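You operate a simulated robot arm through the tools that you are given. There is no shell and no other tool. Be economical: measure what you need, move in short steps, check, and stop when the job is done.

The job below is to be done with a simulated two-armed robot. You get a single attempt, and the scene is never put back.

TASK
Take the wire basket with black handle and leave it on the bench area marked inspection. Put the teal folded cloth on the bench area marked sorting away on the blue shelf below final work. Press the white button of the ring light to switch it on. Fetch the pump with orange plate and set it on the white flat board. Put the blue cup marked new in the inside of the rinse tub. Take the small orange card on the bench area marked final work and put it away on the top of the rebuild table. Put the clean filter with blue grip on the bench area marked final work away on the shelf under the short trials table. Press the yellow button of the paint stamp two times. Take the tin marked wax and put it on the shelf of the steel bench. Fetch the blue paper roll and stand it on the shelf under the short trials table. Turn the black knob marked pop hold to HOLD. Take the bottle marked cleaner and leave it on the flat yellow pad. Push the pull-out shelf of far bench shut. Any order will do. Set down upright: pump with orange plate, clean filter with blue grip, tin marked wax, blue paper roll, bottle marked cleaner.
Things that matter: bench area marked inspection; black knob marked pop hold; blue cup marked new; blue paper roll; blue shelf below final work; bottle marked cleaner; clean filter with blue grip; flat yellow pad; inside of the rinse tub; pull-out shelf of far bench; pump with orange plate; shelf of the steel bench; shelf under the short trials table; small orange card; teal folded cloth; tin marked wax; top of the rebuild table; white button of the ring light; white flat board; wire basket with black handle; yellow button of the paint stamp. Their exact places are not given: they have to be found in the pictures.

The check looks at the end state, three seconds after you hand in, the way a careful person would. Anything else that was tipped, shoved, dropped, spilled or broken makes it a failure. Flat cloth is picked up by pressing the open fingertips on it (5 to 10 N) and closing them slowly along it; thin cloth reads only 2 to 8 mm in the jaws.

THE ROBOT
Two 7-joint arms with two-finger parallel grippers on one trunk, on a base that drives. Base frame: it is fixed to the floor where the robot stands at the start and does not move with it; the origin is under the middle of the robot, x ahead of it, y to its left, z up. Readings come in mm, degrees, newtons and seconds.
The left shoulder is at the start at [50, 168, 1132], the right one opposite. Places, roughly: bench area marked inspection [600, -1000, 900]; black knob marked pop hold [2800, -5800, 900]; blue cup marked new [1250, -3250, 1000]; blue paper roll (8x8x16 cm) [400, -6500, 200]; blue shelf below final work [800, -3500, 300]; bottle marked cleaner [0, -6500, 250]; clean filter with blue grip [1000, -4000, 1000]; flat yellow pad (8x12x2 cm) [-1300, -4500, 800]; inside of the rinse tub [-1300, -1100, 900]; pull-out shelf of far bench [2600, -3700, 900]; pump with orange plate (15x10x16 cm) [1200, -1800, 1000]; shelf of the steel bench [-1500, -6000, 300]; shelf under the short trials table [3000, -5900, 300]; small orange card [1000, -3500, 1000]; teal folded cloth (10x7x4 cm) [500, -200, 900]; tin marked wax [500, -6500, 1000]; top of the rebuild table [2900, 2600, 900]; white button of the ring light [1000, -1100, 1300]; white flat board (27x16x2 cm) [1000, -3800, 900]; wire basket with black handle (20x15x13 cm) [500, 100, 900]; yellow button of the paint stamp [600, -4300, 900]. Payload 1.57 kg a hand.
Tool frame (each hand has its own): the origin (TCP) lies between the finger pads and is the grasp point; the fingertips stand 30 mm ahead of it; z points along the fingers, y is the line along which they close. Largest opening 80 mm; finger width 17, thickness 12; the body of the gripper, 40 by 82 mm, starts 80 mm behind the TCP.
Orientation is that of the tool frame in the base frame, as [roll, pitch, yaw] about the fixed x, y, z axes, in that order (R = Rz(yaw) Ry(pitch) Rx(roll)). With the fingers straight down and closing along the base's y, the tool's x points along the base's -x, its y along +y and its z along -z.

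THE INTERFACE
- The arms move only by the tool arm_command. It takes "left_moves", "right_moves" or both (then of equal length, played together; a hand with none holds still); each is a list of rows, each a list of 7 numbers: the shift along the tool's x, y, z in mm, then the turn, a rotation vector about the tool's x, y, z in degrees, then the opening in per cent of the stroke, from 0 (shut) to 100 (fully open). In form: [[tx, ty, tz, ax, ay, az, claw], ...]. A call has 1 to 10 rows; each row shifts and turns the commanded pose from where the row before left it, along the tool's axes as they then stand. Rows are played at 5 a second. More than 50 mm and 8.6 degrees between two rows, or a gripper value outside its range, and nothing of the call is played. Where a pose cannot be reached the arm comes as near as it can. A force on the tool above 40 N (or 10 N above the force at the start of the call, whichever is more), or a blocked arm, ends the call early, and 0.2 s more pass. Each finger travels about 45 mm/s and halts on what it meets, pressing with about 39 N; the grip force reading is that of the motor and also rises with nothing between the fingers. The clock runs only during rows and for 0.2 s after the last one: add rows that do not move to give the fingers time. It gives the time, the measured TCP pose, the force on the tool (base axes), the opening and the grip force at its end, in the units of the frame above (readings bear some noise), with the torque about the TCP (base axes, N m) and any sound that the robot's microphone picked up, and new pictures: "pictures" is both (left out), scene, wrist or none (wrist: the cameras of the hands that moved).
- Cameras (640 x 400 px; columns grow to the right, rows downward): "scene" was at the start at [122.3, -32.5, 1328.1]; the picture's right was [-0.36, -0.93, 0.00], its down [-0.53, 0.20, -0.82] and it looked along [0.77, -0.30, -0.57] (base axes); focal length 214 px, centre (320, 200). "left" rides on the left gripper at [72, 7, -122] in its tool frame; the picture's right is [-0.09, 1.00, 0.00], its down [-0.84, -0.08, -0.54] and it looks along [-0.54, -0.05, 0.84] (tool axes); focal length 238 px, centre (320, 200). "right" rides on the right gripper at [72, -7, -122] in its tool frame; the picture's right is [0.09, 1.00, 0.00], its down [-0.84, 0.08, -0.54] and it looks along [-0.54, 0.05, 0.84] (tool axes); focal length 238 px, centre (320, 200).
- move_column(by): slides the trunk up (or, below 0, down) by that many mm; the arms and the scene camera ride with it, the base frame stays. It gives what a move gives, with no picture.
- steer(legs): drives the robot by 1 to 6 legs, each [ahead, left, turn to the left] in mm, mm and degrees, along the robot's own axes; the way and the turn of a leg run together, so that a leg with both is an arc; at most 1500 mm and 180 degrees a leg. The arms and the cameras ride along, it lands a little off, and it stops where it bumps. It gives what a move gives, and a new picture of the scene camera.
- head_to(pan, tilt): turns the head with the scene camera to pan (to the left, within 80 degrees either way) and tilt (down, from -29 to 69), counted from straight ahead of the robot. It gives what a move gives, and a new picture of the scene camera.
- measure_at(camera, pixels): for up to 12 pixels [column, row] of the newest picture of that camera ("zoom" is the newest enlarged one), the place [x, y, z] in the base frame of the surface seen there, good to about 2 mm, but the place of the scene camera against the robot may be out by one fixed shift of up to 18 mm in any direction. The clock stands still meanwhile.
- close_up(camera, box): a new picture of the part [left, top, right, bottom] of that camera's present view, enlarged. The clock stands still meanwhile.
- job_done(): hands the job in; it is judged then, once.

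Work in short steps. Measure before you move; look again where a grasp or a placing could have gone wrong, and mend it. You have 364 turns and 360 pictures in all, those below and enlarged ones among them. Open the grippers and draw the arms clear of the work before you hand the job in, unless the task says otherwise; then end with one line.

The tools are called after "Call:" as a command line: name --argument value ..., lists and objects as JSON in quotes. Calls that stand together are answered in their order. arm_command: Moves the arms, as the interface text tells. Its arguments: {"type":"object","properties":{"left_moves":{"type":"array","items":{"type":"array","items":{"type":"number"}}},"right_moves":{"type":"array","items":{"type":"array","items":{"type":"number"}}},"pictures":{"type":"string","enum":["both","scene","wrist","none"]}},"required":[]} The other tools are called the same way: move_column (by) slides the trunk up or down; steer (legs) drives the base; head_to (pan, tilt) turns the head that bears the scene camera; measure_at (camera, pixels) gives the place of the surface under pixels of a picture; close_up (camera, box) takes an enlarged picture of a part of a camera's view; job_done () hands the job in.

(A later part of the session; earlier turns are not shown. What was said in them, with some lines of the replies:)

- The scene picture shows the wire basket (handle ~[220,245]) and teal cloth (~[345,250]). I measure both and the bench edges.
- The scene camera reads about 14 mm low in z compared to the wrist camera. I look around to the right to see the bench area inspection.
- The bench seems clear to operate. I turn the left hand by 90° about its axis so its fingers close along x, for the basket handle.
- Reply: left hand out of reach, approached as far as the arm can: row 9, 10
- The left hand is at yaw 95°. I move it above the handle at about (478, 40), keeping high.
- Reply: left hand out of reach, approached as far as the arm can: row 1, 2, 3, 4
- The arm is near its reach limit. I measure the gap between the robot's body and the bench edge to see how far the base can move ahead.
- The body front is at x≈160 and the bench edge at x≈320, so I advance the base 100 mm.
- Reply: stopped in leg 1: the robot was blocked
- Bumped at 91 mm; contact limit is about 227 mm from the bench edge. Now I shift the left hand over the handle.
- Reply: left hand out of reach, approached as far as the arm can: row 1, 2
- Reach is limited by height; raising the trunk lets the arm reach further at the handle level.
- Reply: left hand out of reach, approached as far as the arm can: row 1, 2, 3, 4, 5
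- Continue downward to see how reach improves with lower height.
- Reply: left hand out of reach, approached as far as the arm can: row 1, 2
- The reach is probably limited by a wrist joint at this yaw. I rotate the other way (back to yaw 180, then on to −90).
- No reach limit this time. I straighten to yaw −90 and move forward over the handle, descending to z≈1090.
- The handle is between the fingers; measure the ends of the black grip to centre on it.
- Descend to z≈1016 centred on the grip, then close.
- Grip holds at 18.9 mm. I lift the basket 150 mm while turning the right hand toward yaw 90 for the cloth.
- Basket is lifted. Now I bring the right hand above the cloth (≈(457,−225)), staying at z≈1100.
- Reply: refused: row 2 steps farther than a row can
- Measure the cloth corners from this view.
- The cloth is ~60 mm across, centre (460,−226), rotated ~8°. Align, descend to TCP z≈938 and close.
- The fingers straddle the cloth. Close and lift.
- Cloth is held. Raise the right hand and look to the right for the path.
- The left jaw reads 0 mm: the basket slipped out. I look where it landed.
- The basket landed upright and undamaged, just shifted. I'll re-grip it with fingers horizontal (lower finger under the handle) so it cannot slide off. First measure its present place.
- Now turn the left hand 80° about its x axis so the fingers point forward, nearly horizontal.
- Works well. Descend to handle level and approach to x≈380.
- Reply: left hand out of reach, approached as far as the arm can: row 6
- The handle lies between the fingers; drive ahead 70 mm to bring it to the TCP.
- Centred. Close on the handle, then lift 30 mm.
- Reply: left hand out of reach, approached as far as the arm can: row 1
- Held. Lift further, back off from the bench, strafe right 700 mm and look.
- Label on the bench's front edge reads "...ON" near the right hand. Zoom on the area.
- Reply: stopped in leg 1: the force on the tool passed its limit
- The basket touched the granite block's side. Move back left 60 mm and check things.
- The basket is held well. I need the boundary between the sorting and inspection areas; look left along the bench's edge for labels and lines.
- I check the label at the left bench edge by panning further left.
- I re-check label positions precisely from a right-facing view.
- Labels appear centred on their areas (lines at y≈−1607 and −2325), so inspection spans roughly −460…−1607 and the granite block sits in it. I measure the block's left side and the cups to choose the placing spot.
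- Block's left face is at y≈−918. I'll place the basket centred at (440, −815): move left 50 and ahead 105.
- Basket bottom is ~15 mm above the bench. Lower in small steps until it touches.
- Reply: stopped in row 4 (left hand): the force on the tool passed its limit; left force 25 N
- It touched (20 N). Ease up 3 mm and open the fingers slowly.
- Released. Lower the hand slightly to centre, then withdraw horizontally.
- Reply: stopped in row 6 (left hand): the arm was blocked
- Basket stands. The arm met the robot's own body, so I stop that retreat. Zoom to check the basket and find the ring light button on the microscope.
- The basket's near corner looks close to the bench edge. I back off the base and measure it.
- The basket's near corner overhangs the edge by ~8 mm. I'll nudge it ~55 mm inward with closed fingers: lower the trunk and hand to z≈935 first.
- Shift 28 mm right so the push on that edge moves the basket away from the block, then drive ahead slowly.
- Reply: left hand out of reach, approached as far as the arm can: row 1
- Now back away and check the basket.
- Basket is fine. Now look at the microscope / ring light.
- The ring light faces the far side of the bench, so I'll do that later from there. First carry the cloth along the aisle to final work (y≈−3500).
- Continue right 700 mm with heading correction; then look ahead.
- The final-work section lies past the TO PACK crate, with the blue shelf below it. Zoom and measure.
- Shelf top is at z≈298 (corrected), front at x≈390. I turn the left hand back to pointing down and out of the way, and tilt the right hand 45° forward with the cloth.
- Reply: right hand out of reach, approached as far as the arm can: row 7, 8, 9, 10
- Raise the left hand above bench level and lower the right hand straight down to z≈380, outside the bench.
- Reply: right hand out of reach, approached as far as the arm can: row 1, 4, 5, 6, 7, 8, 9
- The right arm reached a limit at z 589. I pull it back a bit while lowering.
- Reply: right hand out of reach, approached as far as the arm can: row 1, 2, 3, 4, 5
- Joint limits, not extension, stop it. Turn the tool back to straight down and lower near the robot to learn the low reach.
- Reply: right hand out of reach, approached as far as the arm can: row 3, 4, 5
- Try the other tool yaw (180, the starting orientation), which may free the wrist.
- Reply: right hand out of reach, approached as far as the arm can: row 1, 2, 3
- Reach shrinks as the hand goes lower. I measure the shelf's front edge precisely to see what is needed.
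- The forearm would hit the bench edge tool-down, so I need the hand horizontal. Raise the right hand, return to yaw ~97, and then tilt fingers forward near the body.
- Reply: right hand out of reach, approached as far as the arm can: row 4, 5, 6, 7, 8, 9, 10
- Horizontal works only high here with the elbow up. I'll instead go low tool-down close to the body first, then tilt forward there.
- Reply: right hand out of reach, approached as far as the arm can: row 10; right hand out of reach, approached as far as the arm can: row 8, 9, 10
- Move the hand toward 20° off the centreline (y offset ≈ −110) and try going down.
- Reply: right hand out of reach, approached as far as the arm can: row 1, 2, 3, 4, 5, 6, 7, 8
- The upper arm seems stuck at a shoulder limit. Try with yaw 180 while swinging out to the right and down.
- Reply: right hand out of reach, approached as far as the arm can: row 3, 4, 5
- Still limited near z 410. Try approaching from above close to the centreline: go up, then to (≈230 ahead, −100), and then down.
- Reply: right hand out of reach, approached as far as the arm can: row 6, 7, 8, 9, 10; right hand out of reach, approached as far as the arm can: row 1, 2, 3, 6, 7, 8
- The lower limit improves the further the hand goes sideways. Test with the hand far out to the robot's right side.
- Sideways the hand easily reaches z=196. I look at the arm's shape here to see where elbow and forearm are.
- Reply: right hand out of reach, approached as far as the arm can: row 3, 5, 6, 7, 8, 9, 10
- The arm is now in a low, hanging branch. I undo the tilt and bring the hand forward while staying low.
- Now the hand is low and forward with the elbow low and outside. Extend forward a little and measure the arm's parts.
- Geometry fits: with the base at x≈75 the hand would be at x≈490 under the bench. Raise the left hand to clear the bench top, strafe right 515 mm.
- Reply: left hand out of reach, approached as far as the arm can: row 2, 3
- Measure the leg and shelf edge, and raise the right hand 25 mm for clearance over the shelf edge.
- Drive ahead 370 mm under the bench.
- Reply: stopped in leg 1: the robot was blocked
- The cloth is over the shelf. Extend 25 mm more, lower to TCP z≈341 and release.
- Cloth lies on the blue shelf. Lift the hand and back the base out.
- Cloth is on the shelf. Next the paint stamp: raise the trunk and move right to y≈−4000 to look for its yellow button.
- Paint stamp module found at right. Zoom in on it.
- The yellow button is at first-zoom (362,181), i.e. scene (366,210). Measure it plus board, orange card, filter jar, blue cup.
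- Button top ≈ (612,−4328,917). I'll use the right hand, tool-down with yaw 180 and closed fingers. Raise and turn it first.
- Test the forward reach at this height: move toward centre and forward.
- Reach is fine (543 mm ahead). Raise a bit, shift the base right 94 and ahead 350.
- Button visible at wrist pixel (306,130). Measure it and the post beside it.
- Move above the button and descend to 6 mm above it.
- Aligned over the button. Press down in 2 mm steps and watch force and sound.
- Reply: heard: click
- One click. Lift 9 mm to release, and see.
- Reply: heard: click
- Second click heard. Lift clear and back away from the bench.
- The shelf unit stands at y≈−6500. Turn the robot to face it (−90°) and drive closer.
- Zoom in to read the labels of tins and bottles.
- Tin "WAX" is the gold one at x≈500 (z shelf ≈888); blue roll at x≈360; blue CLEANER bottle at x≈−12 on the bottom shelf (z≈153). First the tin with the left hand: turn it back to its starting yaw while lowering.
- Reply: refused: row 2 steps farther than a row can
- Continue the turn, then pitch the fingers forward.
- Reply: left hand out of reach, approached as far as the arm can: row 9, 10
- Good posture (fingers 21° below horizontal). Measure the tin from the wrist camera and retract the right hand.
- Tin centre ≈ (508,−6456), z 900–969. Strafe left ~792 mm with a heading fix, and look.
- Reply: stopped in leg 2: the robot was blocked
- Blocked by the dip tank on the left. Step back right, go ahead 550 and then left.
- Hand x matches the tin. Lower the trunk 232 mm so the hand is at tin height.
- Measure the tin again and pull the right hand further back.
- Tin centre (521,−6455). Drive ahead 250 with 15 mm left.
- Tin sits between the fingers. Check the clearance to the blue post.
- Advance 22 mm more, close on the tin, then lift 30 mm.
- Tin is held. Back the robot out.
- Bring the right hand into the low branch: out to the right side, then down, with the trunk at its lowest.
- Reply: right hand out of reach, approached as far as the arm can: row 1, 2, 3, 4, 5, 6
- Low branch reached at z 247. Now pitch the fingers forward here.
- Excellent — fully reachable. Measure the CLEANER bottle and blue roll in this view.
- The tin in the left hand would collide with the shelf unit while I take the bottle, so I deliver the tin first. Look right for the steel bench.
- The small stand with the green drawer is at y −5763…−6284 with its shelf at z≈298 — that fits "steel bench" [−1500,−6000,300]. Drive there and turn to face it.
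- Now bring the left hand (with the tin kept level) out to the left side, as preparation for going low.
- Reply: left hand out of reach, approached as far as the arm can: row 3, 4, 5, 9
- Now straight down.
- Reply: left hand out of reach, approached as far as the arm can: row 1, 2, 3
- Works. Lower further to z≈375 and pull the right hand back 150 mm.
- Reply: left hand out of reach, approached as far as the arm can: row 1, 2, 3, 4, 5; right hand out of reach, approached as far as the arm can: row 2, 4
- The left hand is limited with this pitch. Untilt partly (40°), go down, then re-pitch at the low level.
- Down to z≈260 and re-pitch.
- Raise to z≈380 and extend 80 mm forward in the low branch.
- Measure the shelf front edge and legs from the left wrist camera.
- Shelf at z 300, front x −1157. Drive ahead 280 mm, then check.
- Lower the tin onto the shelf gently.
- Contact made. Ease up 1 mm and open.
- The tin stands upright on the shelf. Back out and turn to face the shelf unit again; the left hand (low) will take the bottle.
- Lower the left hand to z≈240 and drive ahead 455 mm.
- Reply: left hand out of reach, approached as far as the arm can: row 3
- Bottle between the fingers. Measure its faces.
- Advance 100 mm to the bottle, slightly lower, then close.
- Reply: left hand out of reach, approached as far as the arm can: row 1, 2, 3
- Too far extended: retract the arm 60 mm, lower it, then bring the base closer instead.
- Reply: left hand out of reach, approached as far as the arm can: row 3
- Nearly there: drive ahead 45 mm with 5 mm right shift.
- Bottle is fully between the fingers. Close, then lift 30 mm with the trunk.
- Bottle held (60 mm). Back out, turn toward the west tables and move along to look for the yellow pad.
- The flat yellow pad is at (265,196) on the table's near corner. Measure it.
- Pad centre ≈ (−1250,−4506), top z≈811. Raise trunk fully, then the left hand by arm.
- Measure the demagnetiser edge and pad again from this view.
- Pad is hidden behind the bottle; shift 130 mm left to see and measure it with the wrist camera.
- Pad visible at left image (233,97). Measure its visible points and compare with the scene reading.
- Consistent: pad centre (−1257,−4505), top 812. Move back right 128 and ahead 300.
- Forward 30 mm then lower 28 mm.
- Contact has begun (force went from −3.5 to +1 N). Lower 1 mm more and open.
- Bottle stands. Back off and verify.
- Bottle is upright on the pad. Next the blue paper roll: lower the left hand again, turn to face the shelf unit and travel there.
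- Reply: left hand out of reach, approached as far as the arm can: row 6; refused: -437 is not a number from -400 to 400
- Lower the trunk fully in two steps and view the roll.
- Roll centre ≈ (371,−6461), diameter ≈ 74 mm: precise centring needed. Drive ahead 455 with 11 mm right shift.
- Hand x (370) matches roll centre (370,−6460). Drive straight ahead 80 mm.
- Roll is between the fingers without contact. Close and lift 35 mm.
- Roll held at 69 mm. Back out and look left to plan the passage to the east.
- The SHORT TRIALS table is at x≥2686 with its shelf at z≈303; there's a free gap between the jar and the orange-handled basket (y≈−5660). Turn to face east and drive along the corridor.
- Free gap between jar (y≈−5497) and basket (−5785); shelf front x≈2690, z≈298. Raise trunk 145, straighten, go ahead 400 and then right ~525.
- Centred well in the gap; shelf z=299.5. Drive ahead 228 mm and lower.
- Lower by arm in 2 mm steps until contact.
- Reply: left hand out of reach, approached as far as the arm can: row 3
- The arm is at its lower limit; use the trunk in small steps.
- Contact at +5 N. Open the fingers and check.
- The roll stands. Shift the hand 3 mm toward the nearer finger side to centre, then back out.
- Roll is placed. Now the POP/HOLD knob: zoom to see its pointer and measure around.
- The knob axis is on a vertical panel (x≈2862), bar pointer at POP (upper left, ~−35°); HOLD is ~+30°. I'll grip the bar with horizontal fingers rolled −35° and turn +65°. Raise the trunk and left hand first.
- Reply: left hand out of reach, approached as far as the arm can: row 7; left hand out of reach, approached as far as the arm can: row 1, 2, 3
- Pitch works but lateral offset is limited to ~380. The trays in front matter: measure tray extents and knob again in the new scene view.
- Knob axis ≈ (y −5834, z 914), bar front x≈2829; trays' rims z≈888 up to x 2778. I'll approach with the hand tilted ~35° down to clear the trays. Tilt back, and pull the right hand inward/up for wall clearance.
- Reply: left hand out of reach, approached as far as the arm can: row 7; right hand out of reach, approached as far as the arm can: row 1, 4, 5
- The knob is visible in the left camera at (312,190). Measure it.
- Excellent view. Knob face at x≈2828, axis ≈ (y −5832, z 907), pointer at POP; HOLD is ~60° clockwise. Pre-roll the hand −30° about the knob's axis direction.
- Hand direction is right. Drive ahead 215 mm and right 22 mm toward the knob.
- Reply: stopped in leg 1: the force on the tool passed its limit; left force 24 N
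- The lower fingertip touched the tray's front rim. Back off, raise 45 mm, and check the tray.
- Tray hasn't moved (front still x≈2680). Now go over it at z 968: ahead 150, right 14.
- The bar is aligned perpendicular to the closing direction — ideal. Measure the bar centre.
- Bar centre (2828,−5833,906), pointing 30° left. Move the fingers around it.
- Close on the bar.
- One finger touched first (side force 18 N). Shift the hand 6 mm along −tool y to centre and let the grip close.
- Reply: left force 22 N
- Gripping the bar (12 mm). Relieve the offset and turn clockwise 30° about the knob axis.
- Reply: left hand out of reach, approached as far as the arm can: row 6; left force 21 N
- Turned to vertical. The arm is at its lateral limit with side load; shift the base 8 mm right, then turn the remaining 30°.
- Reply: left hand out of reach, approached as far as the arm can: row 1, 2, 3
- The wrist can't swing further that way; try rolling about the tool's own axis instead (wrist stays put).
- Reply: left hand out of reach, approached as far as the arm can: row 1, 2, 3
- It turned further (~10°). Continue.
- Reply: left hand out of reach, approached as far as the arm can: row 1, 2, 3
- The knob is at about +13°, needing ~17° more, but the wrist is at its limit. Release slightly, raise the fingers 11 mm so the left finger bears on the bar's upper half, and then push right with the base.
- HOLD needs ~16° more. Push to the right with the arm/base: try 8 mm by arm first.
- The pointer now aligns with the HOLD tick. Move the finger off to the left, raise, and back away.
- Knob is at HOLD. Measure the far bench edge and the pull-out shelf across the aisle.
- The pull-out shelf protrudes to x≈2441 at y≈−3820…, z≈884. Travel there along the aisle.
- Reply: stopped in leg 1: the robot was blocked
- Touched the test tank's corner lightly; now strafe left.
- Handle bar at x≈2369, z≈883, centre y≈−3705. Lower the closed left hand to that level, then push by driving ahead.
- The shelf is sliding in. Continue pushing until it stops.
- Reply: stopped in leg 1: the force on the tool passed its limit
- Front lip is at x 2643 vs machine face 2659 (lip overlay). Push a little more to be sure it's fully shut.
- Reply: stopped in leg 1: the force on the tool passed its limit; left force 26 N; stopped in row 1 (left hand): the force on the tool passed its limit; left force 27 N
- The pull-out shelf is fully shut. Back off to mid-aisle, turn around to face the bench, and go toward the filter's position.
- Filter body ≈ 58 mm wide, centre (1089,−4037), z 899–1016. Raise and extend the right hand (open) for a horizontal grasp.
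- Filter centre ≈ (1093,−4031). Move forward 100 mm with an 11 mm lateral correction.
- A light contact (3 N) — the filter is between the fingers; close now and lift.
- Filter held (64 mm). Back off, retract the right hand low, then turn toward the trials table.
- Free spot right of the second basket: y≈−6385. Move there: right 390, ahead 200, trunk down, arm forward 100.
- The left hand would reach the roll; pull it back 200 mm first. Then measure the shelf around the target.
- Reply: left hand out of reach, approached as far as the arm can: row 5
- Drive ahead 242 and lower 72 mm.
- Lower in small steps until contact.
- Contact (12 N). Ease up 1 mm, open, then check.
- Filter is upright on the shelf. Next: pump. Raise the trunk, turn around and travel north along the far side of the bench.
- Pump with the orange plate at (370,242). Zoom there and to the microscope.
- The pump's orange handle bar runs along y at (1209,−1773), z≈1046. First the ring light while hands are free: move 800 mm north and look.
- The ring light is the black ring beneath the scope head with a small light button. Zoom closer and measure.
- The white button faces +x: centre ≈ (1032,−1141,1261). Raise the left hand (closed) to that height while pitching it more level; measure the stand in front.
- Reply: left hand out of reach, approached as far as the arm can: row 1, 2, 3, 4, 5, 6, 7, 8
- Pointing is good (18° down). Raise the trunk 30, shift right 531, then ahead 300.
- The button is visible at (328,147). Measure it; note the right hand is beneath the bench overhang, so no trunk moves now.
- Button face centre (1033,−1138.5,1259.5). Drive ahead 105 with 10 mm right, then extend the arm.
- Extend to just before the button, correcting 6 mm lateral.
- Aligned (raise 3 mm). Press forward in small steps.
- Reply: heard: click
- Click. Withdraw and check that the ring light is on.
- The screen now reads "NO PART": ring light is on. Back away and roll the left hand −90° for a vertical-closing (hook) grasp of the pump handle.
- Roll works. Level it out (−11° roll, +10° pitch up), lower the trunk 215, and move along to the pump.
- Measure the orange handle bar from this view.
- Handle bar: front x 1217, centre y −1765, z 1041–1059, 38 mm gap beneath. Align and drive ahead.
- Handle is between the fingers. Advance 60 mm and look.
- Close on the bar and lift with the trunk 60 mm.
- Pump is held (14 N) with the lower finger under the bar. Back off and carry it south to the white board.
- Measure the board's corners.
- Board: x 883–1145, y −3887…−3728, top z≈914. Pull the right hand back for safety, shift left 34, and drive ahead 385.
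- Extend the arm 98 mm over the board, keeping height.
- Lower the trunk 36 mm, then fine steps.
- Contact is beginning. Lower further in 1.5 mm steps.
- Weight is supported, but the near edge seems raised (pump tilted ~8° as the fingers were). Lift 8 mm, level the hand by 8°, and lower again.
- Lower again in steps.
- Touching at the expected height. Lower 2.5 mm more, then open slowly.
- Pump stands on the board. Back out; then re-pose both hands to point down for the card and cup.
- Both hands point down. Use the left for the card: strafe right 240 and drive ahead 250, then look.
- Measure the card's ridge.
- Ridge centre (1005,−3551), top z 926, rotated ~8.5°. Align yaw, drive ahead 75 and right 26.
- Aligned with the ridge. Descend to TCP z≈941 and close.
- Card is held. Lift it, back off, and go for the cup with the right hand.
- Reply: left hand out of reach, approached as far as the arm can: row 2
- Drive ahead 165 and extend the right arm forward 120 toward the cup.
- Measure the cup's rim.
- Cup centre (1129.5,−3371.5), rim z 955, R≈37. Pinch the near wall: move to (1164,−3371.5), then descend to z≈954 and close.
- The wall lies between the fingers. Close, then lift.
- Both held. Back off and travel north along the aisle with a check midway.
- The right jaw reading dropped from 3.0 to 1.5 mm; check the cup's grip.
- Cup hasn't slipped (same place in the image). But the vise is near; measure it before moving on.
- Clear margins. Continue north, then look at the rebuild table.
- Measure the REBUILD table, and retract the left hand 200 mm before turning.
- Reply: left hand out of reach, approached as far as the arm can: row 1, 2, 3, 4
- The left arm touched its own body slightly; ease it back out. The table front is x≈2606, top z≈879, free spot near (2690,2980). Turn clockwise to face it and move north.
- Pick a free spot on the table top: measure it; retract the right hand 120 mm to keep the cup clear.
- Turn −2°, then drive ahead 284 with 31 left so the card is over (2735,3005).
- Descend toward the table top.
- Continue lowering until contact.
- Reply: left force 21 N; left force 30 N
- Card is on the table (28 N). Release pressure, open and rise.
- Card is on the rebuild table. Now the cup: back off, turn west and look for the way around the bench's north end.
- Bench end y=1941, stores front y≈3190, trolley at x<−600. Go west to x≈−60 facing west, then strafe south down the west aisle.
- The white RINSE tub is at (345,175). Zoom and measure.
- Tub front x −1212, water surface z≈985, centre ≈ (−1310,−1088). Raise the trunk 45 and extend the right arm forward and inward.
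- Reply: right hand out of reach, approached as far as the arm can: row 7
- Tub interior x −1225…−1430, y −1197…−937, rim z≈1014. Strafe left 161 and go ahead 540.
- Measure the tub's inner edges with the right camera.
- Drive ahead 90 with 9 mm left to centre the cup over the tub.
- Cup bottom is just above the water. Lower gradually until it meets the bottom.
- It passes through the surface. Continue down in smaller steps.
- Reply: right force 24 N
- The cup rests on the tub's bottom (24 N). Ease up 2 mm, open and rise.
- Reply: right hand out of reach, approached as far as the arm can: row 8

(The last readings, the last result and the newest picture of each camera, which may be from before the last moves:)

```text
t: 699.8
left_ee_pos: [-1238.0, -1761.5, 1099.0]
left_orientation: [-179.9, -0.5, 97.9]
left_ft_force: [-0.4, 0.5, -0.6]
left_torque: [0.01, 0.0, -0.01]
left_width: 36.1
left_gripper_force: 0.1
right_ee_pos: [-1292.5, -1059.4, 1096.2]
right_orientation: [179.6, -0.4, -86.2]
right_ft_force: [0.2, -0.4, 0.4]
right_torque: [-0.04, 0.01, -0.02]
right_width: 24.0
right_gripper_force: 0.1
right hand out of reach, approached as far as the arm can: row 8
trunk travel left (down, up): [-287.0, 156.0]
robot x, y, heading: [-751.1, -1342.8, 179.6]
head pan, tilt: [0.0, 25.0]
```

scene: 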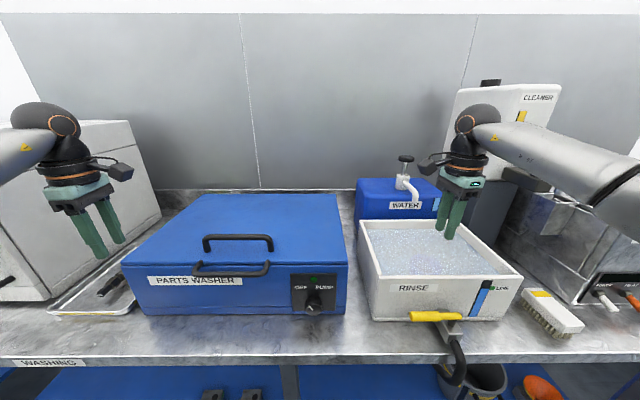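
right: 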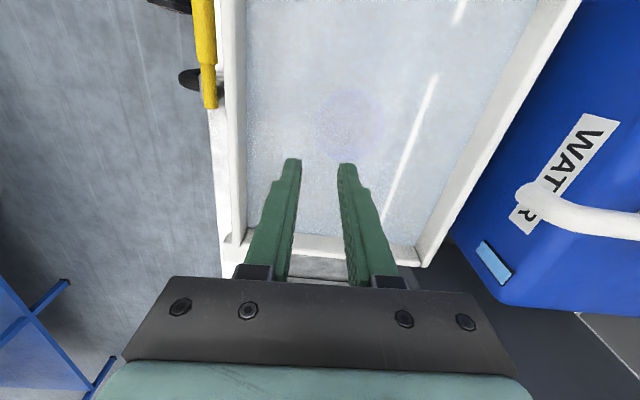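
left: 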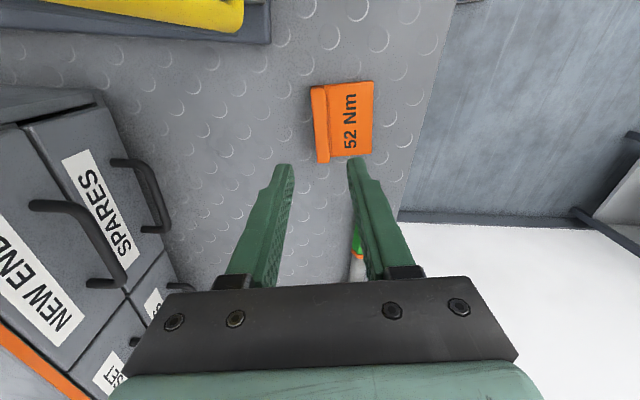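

The cup is inside the tub. Back off with clear hands and turn to check the basket and the bench labels once more.

Call:
steer --legs '[[-320, 0, 0], [0, 0, -90]]'

Call:
head_to --pan -55 --tilt 20

Call:
close_up --camera "scene" --box '[120, 120, 520, 340]'

```text
t: 705.7
left_ee_pos: [-856.1, -868.7, 1097.9]
left_orientation: [-180.0, -0.5, 8.9]
left_ft_force: [0.3, 0.1, -0.3]
left_torque: [0.04, 0.01, -0.02]
left_width: 36.3
left_gripper_force: 0.0
right_ee_pos: [-154.5, -800.7, 1094.9]
right_orientation: [179.5, -0.4, -175.1]
right_ft_force: [0.5, 0.1, 0.0]
right_torque: [0.02, 0.01, -0.03]
right_width: 23.9
right_gripper_force: 0.1
trunk travel left (down, up): [-287.0, 156.0]
robot x, y, heading: [-430.5, -1351.9, 90.3]
head pan, tilt: [0.0, 25.0]
```

scene: 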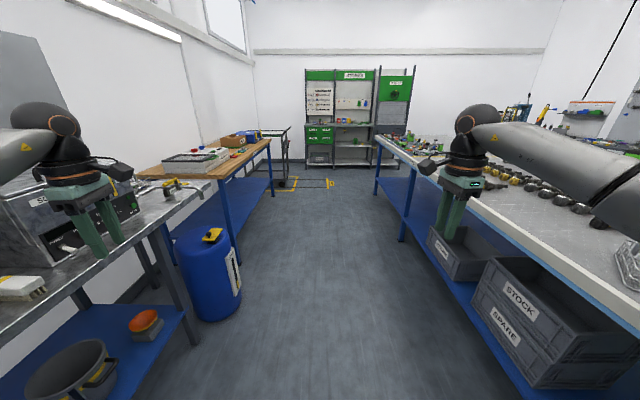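

```text
t: 706.9
left_ee_pos: [-856.5, -869.5, 1099.1]
left_orientation: [-179.9, -0.4, 8.9]
left_ft_force: [0.1, 0.1, -0.6]
left_torque: [-0.02, -0.01, 0.03]
left_width: 36.1
left_gripper_force: 0.1
right_ee_pos: [-156.1, -801.4, 1096.1]
right_orientation: [179.5, -0.4, -175.1]
right_ft_force: [-0.2, 0.1, 0.5]
right_torque: [0.02, 0.01, -0.01]
right_width: 24.1
right_gripper_force: 0.1
trunk travel left (down, up): [-287.0, 156.0]
robot x, y, heading: [-433.7, -1345.2, 90.6]
head pan, tilt: [-55.0, 20.0]
```

scene: 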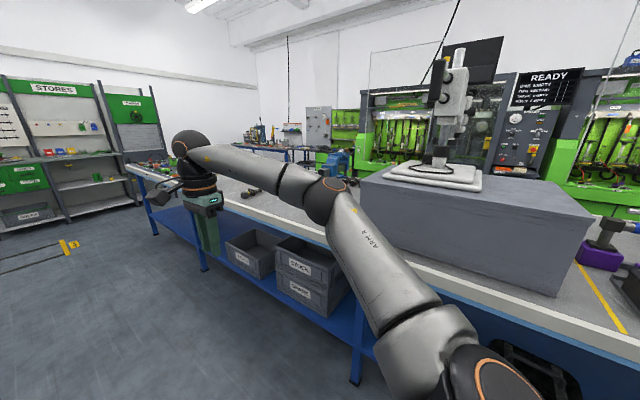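

```text
1.60 times, centred on (320, 230) of scene
```

zoom: 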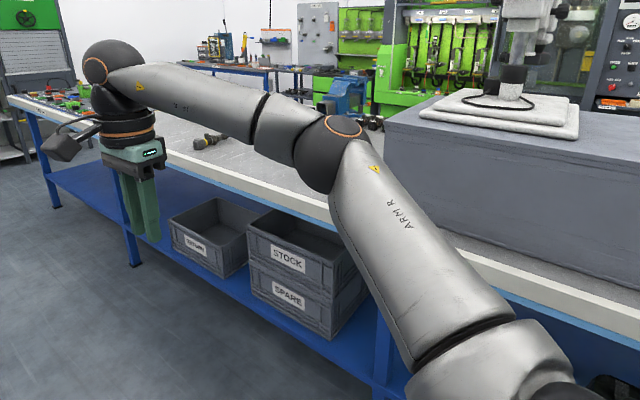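

Label spacing confirms the inspection area spans about y −460…−1607, so the basket is well inside. All jobs are done; open both grippers fully with the arms clear, then hand in.

Call:
arm_command --left_moves '[[0, 0, 0, 0, 0, 0, 100], [0, 0, 0, 0, 0, 0, 100], [0, 0, 0, 0, 0, 0, 100]]' --right_moves '[[0, 0, 0, 0, 0, 0, 100], [0, 0, 0, 0, 0, 0, 100], [0, 0, 0, 0, 0, 0, 100]]' --pictures "none"

Call:
job_done

```text
t: 707.7
left_ee_pos: [-856.1, -868.4, 1099.5]
left_orientation: [-179.9, -0.5, 9.0]
left_ft_force: [0.6, -0.8, 0.2]
left_torque: [-0.02, 0.01, -0.01]
left_width: 80.0
left_gripper_force: 0.1
right_ee_pos: [-155.8, -801.8, 1094.9]
right_orientation: [179.6, -0.4, -175.1]
right_ft_force: [-0.8, -1.0, 0.2]
right_torque: [0.01, -0.02, -0.02]
right_width: 79.9
right_gripper_force: 0.0
trunk travel left (down, up): [-287.0, 156.0]
robot x, y, heading: [-431.3, -1346.9, 90.6]
head pan, tilt: [-55.0, 20.0]
```

```text
The job is handed in.
```

All thirteen jobs are done and handed in; the least certain is the basket, since no line divides sorting from inspection there, and it also dropped about 120 mm onto the bench once on the way, landing upright.
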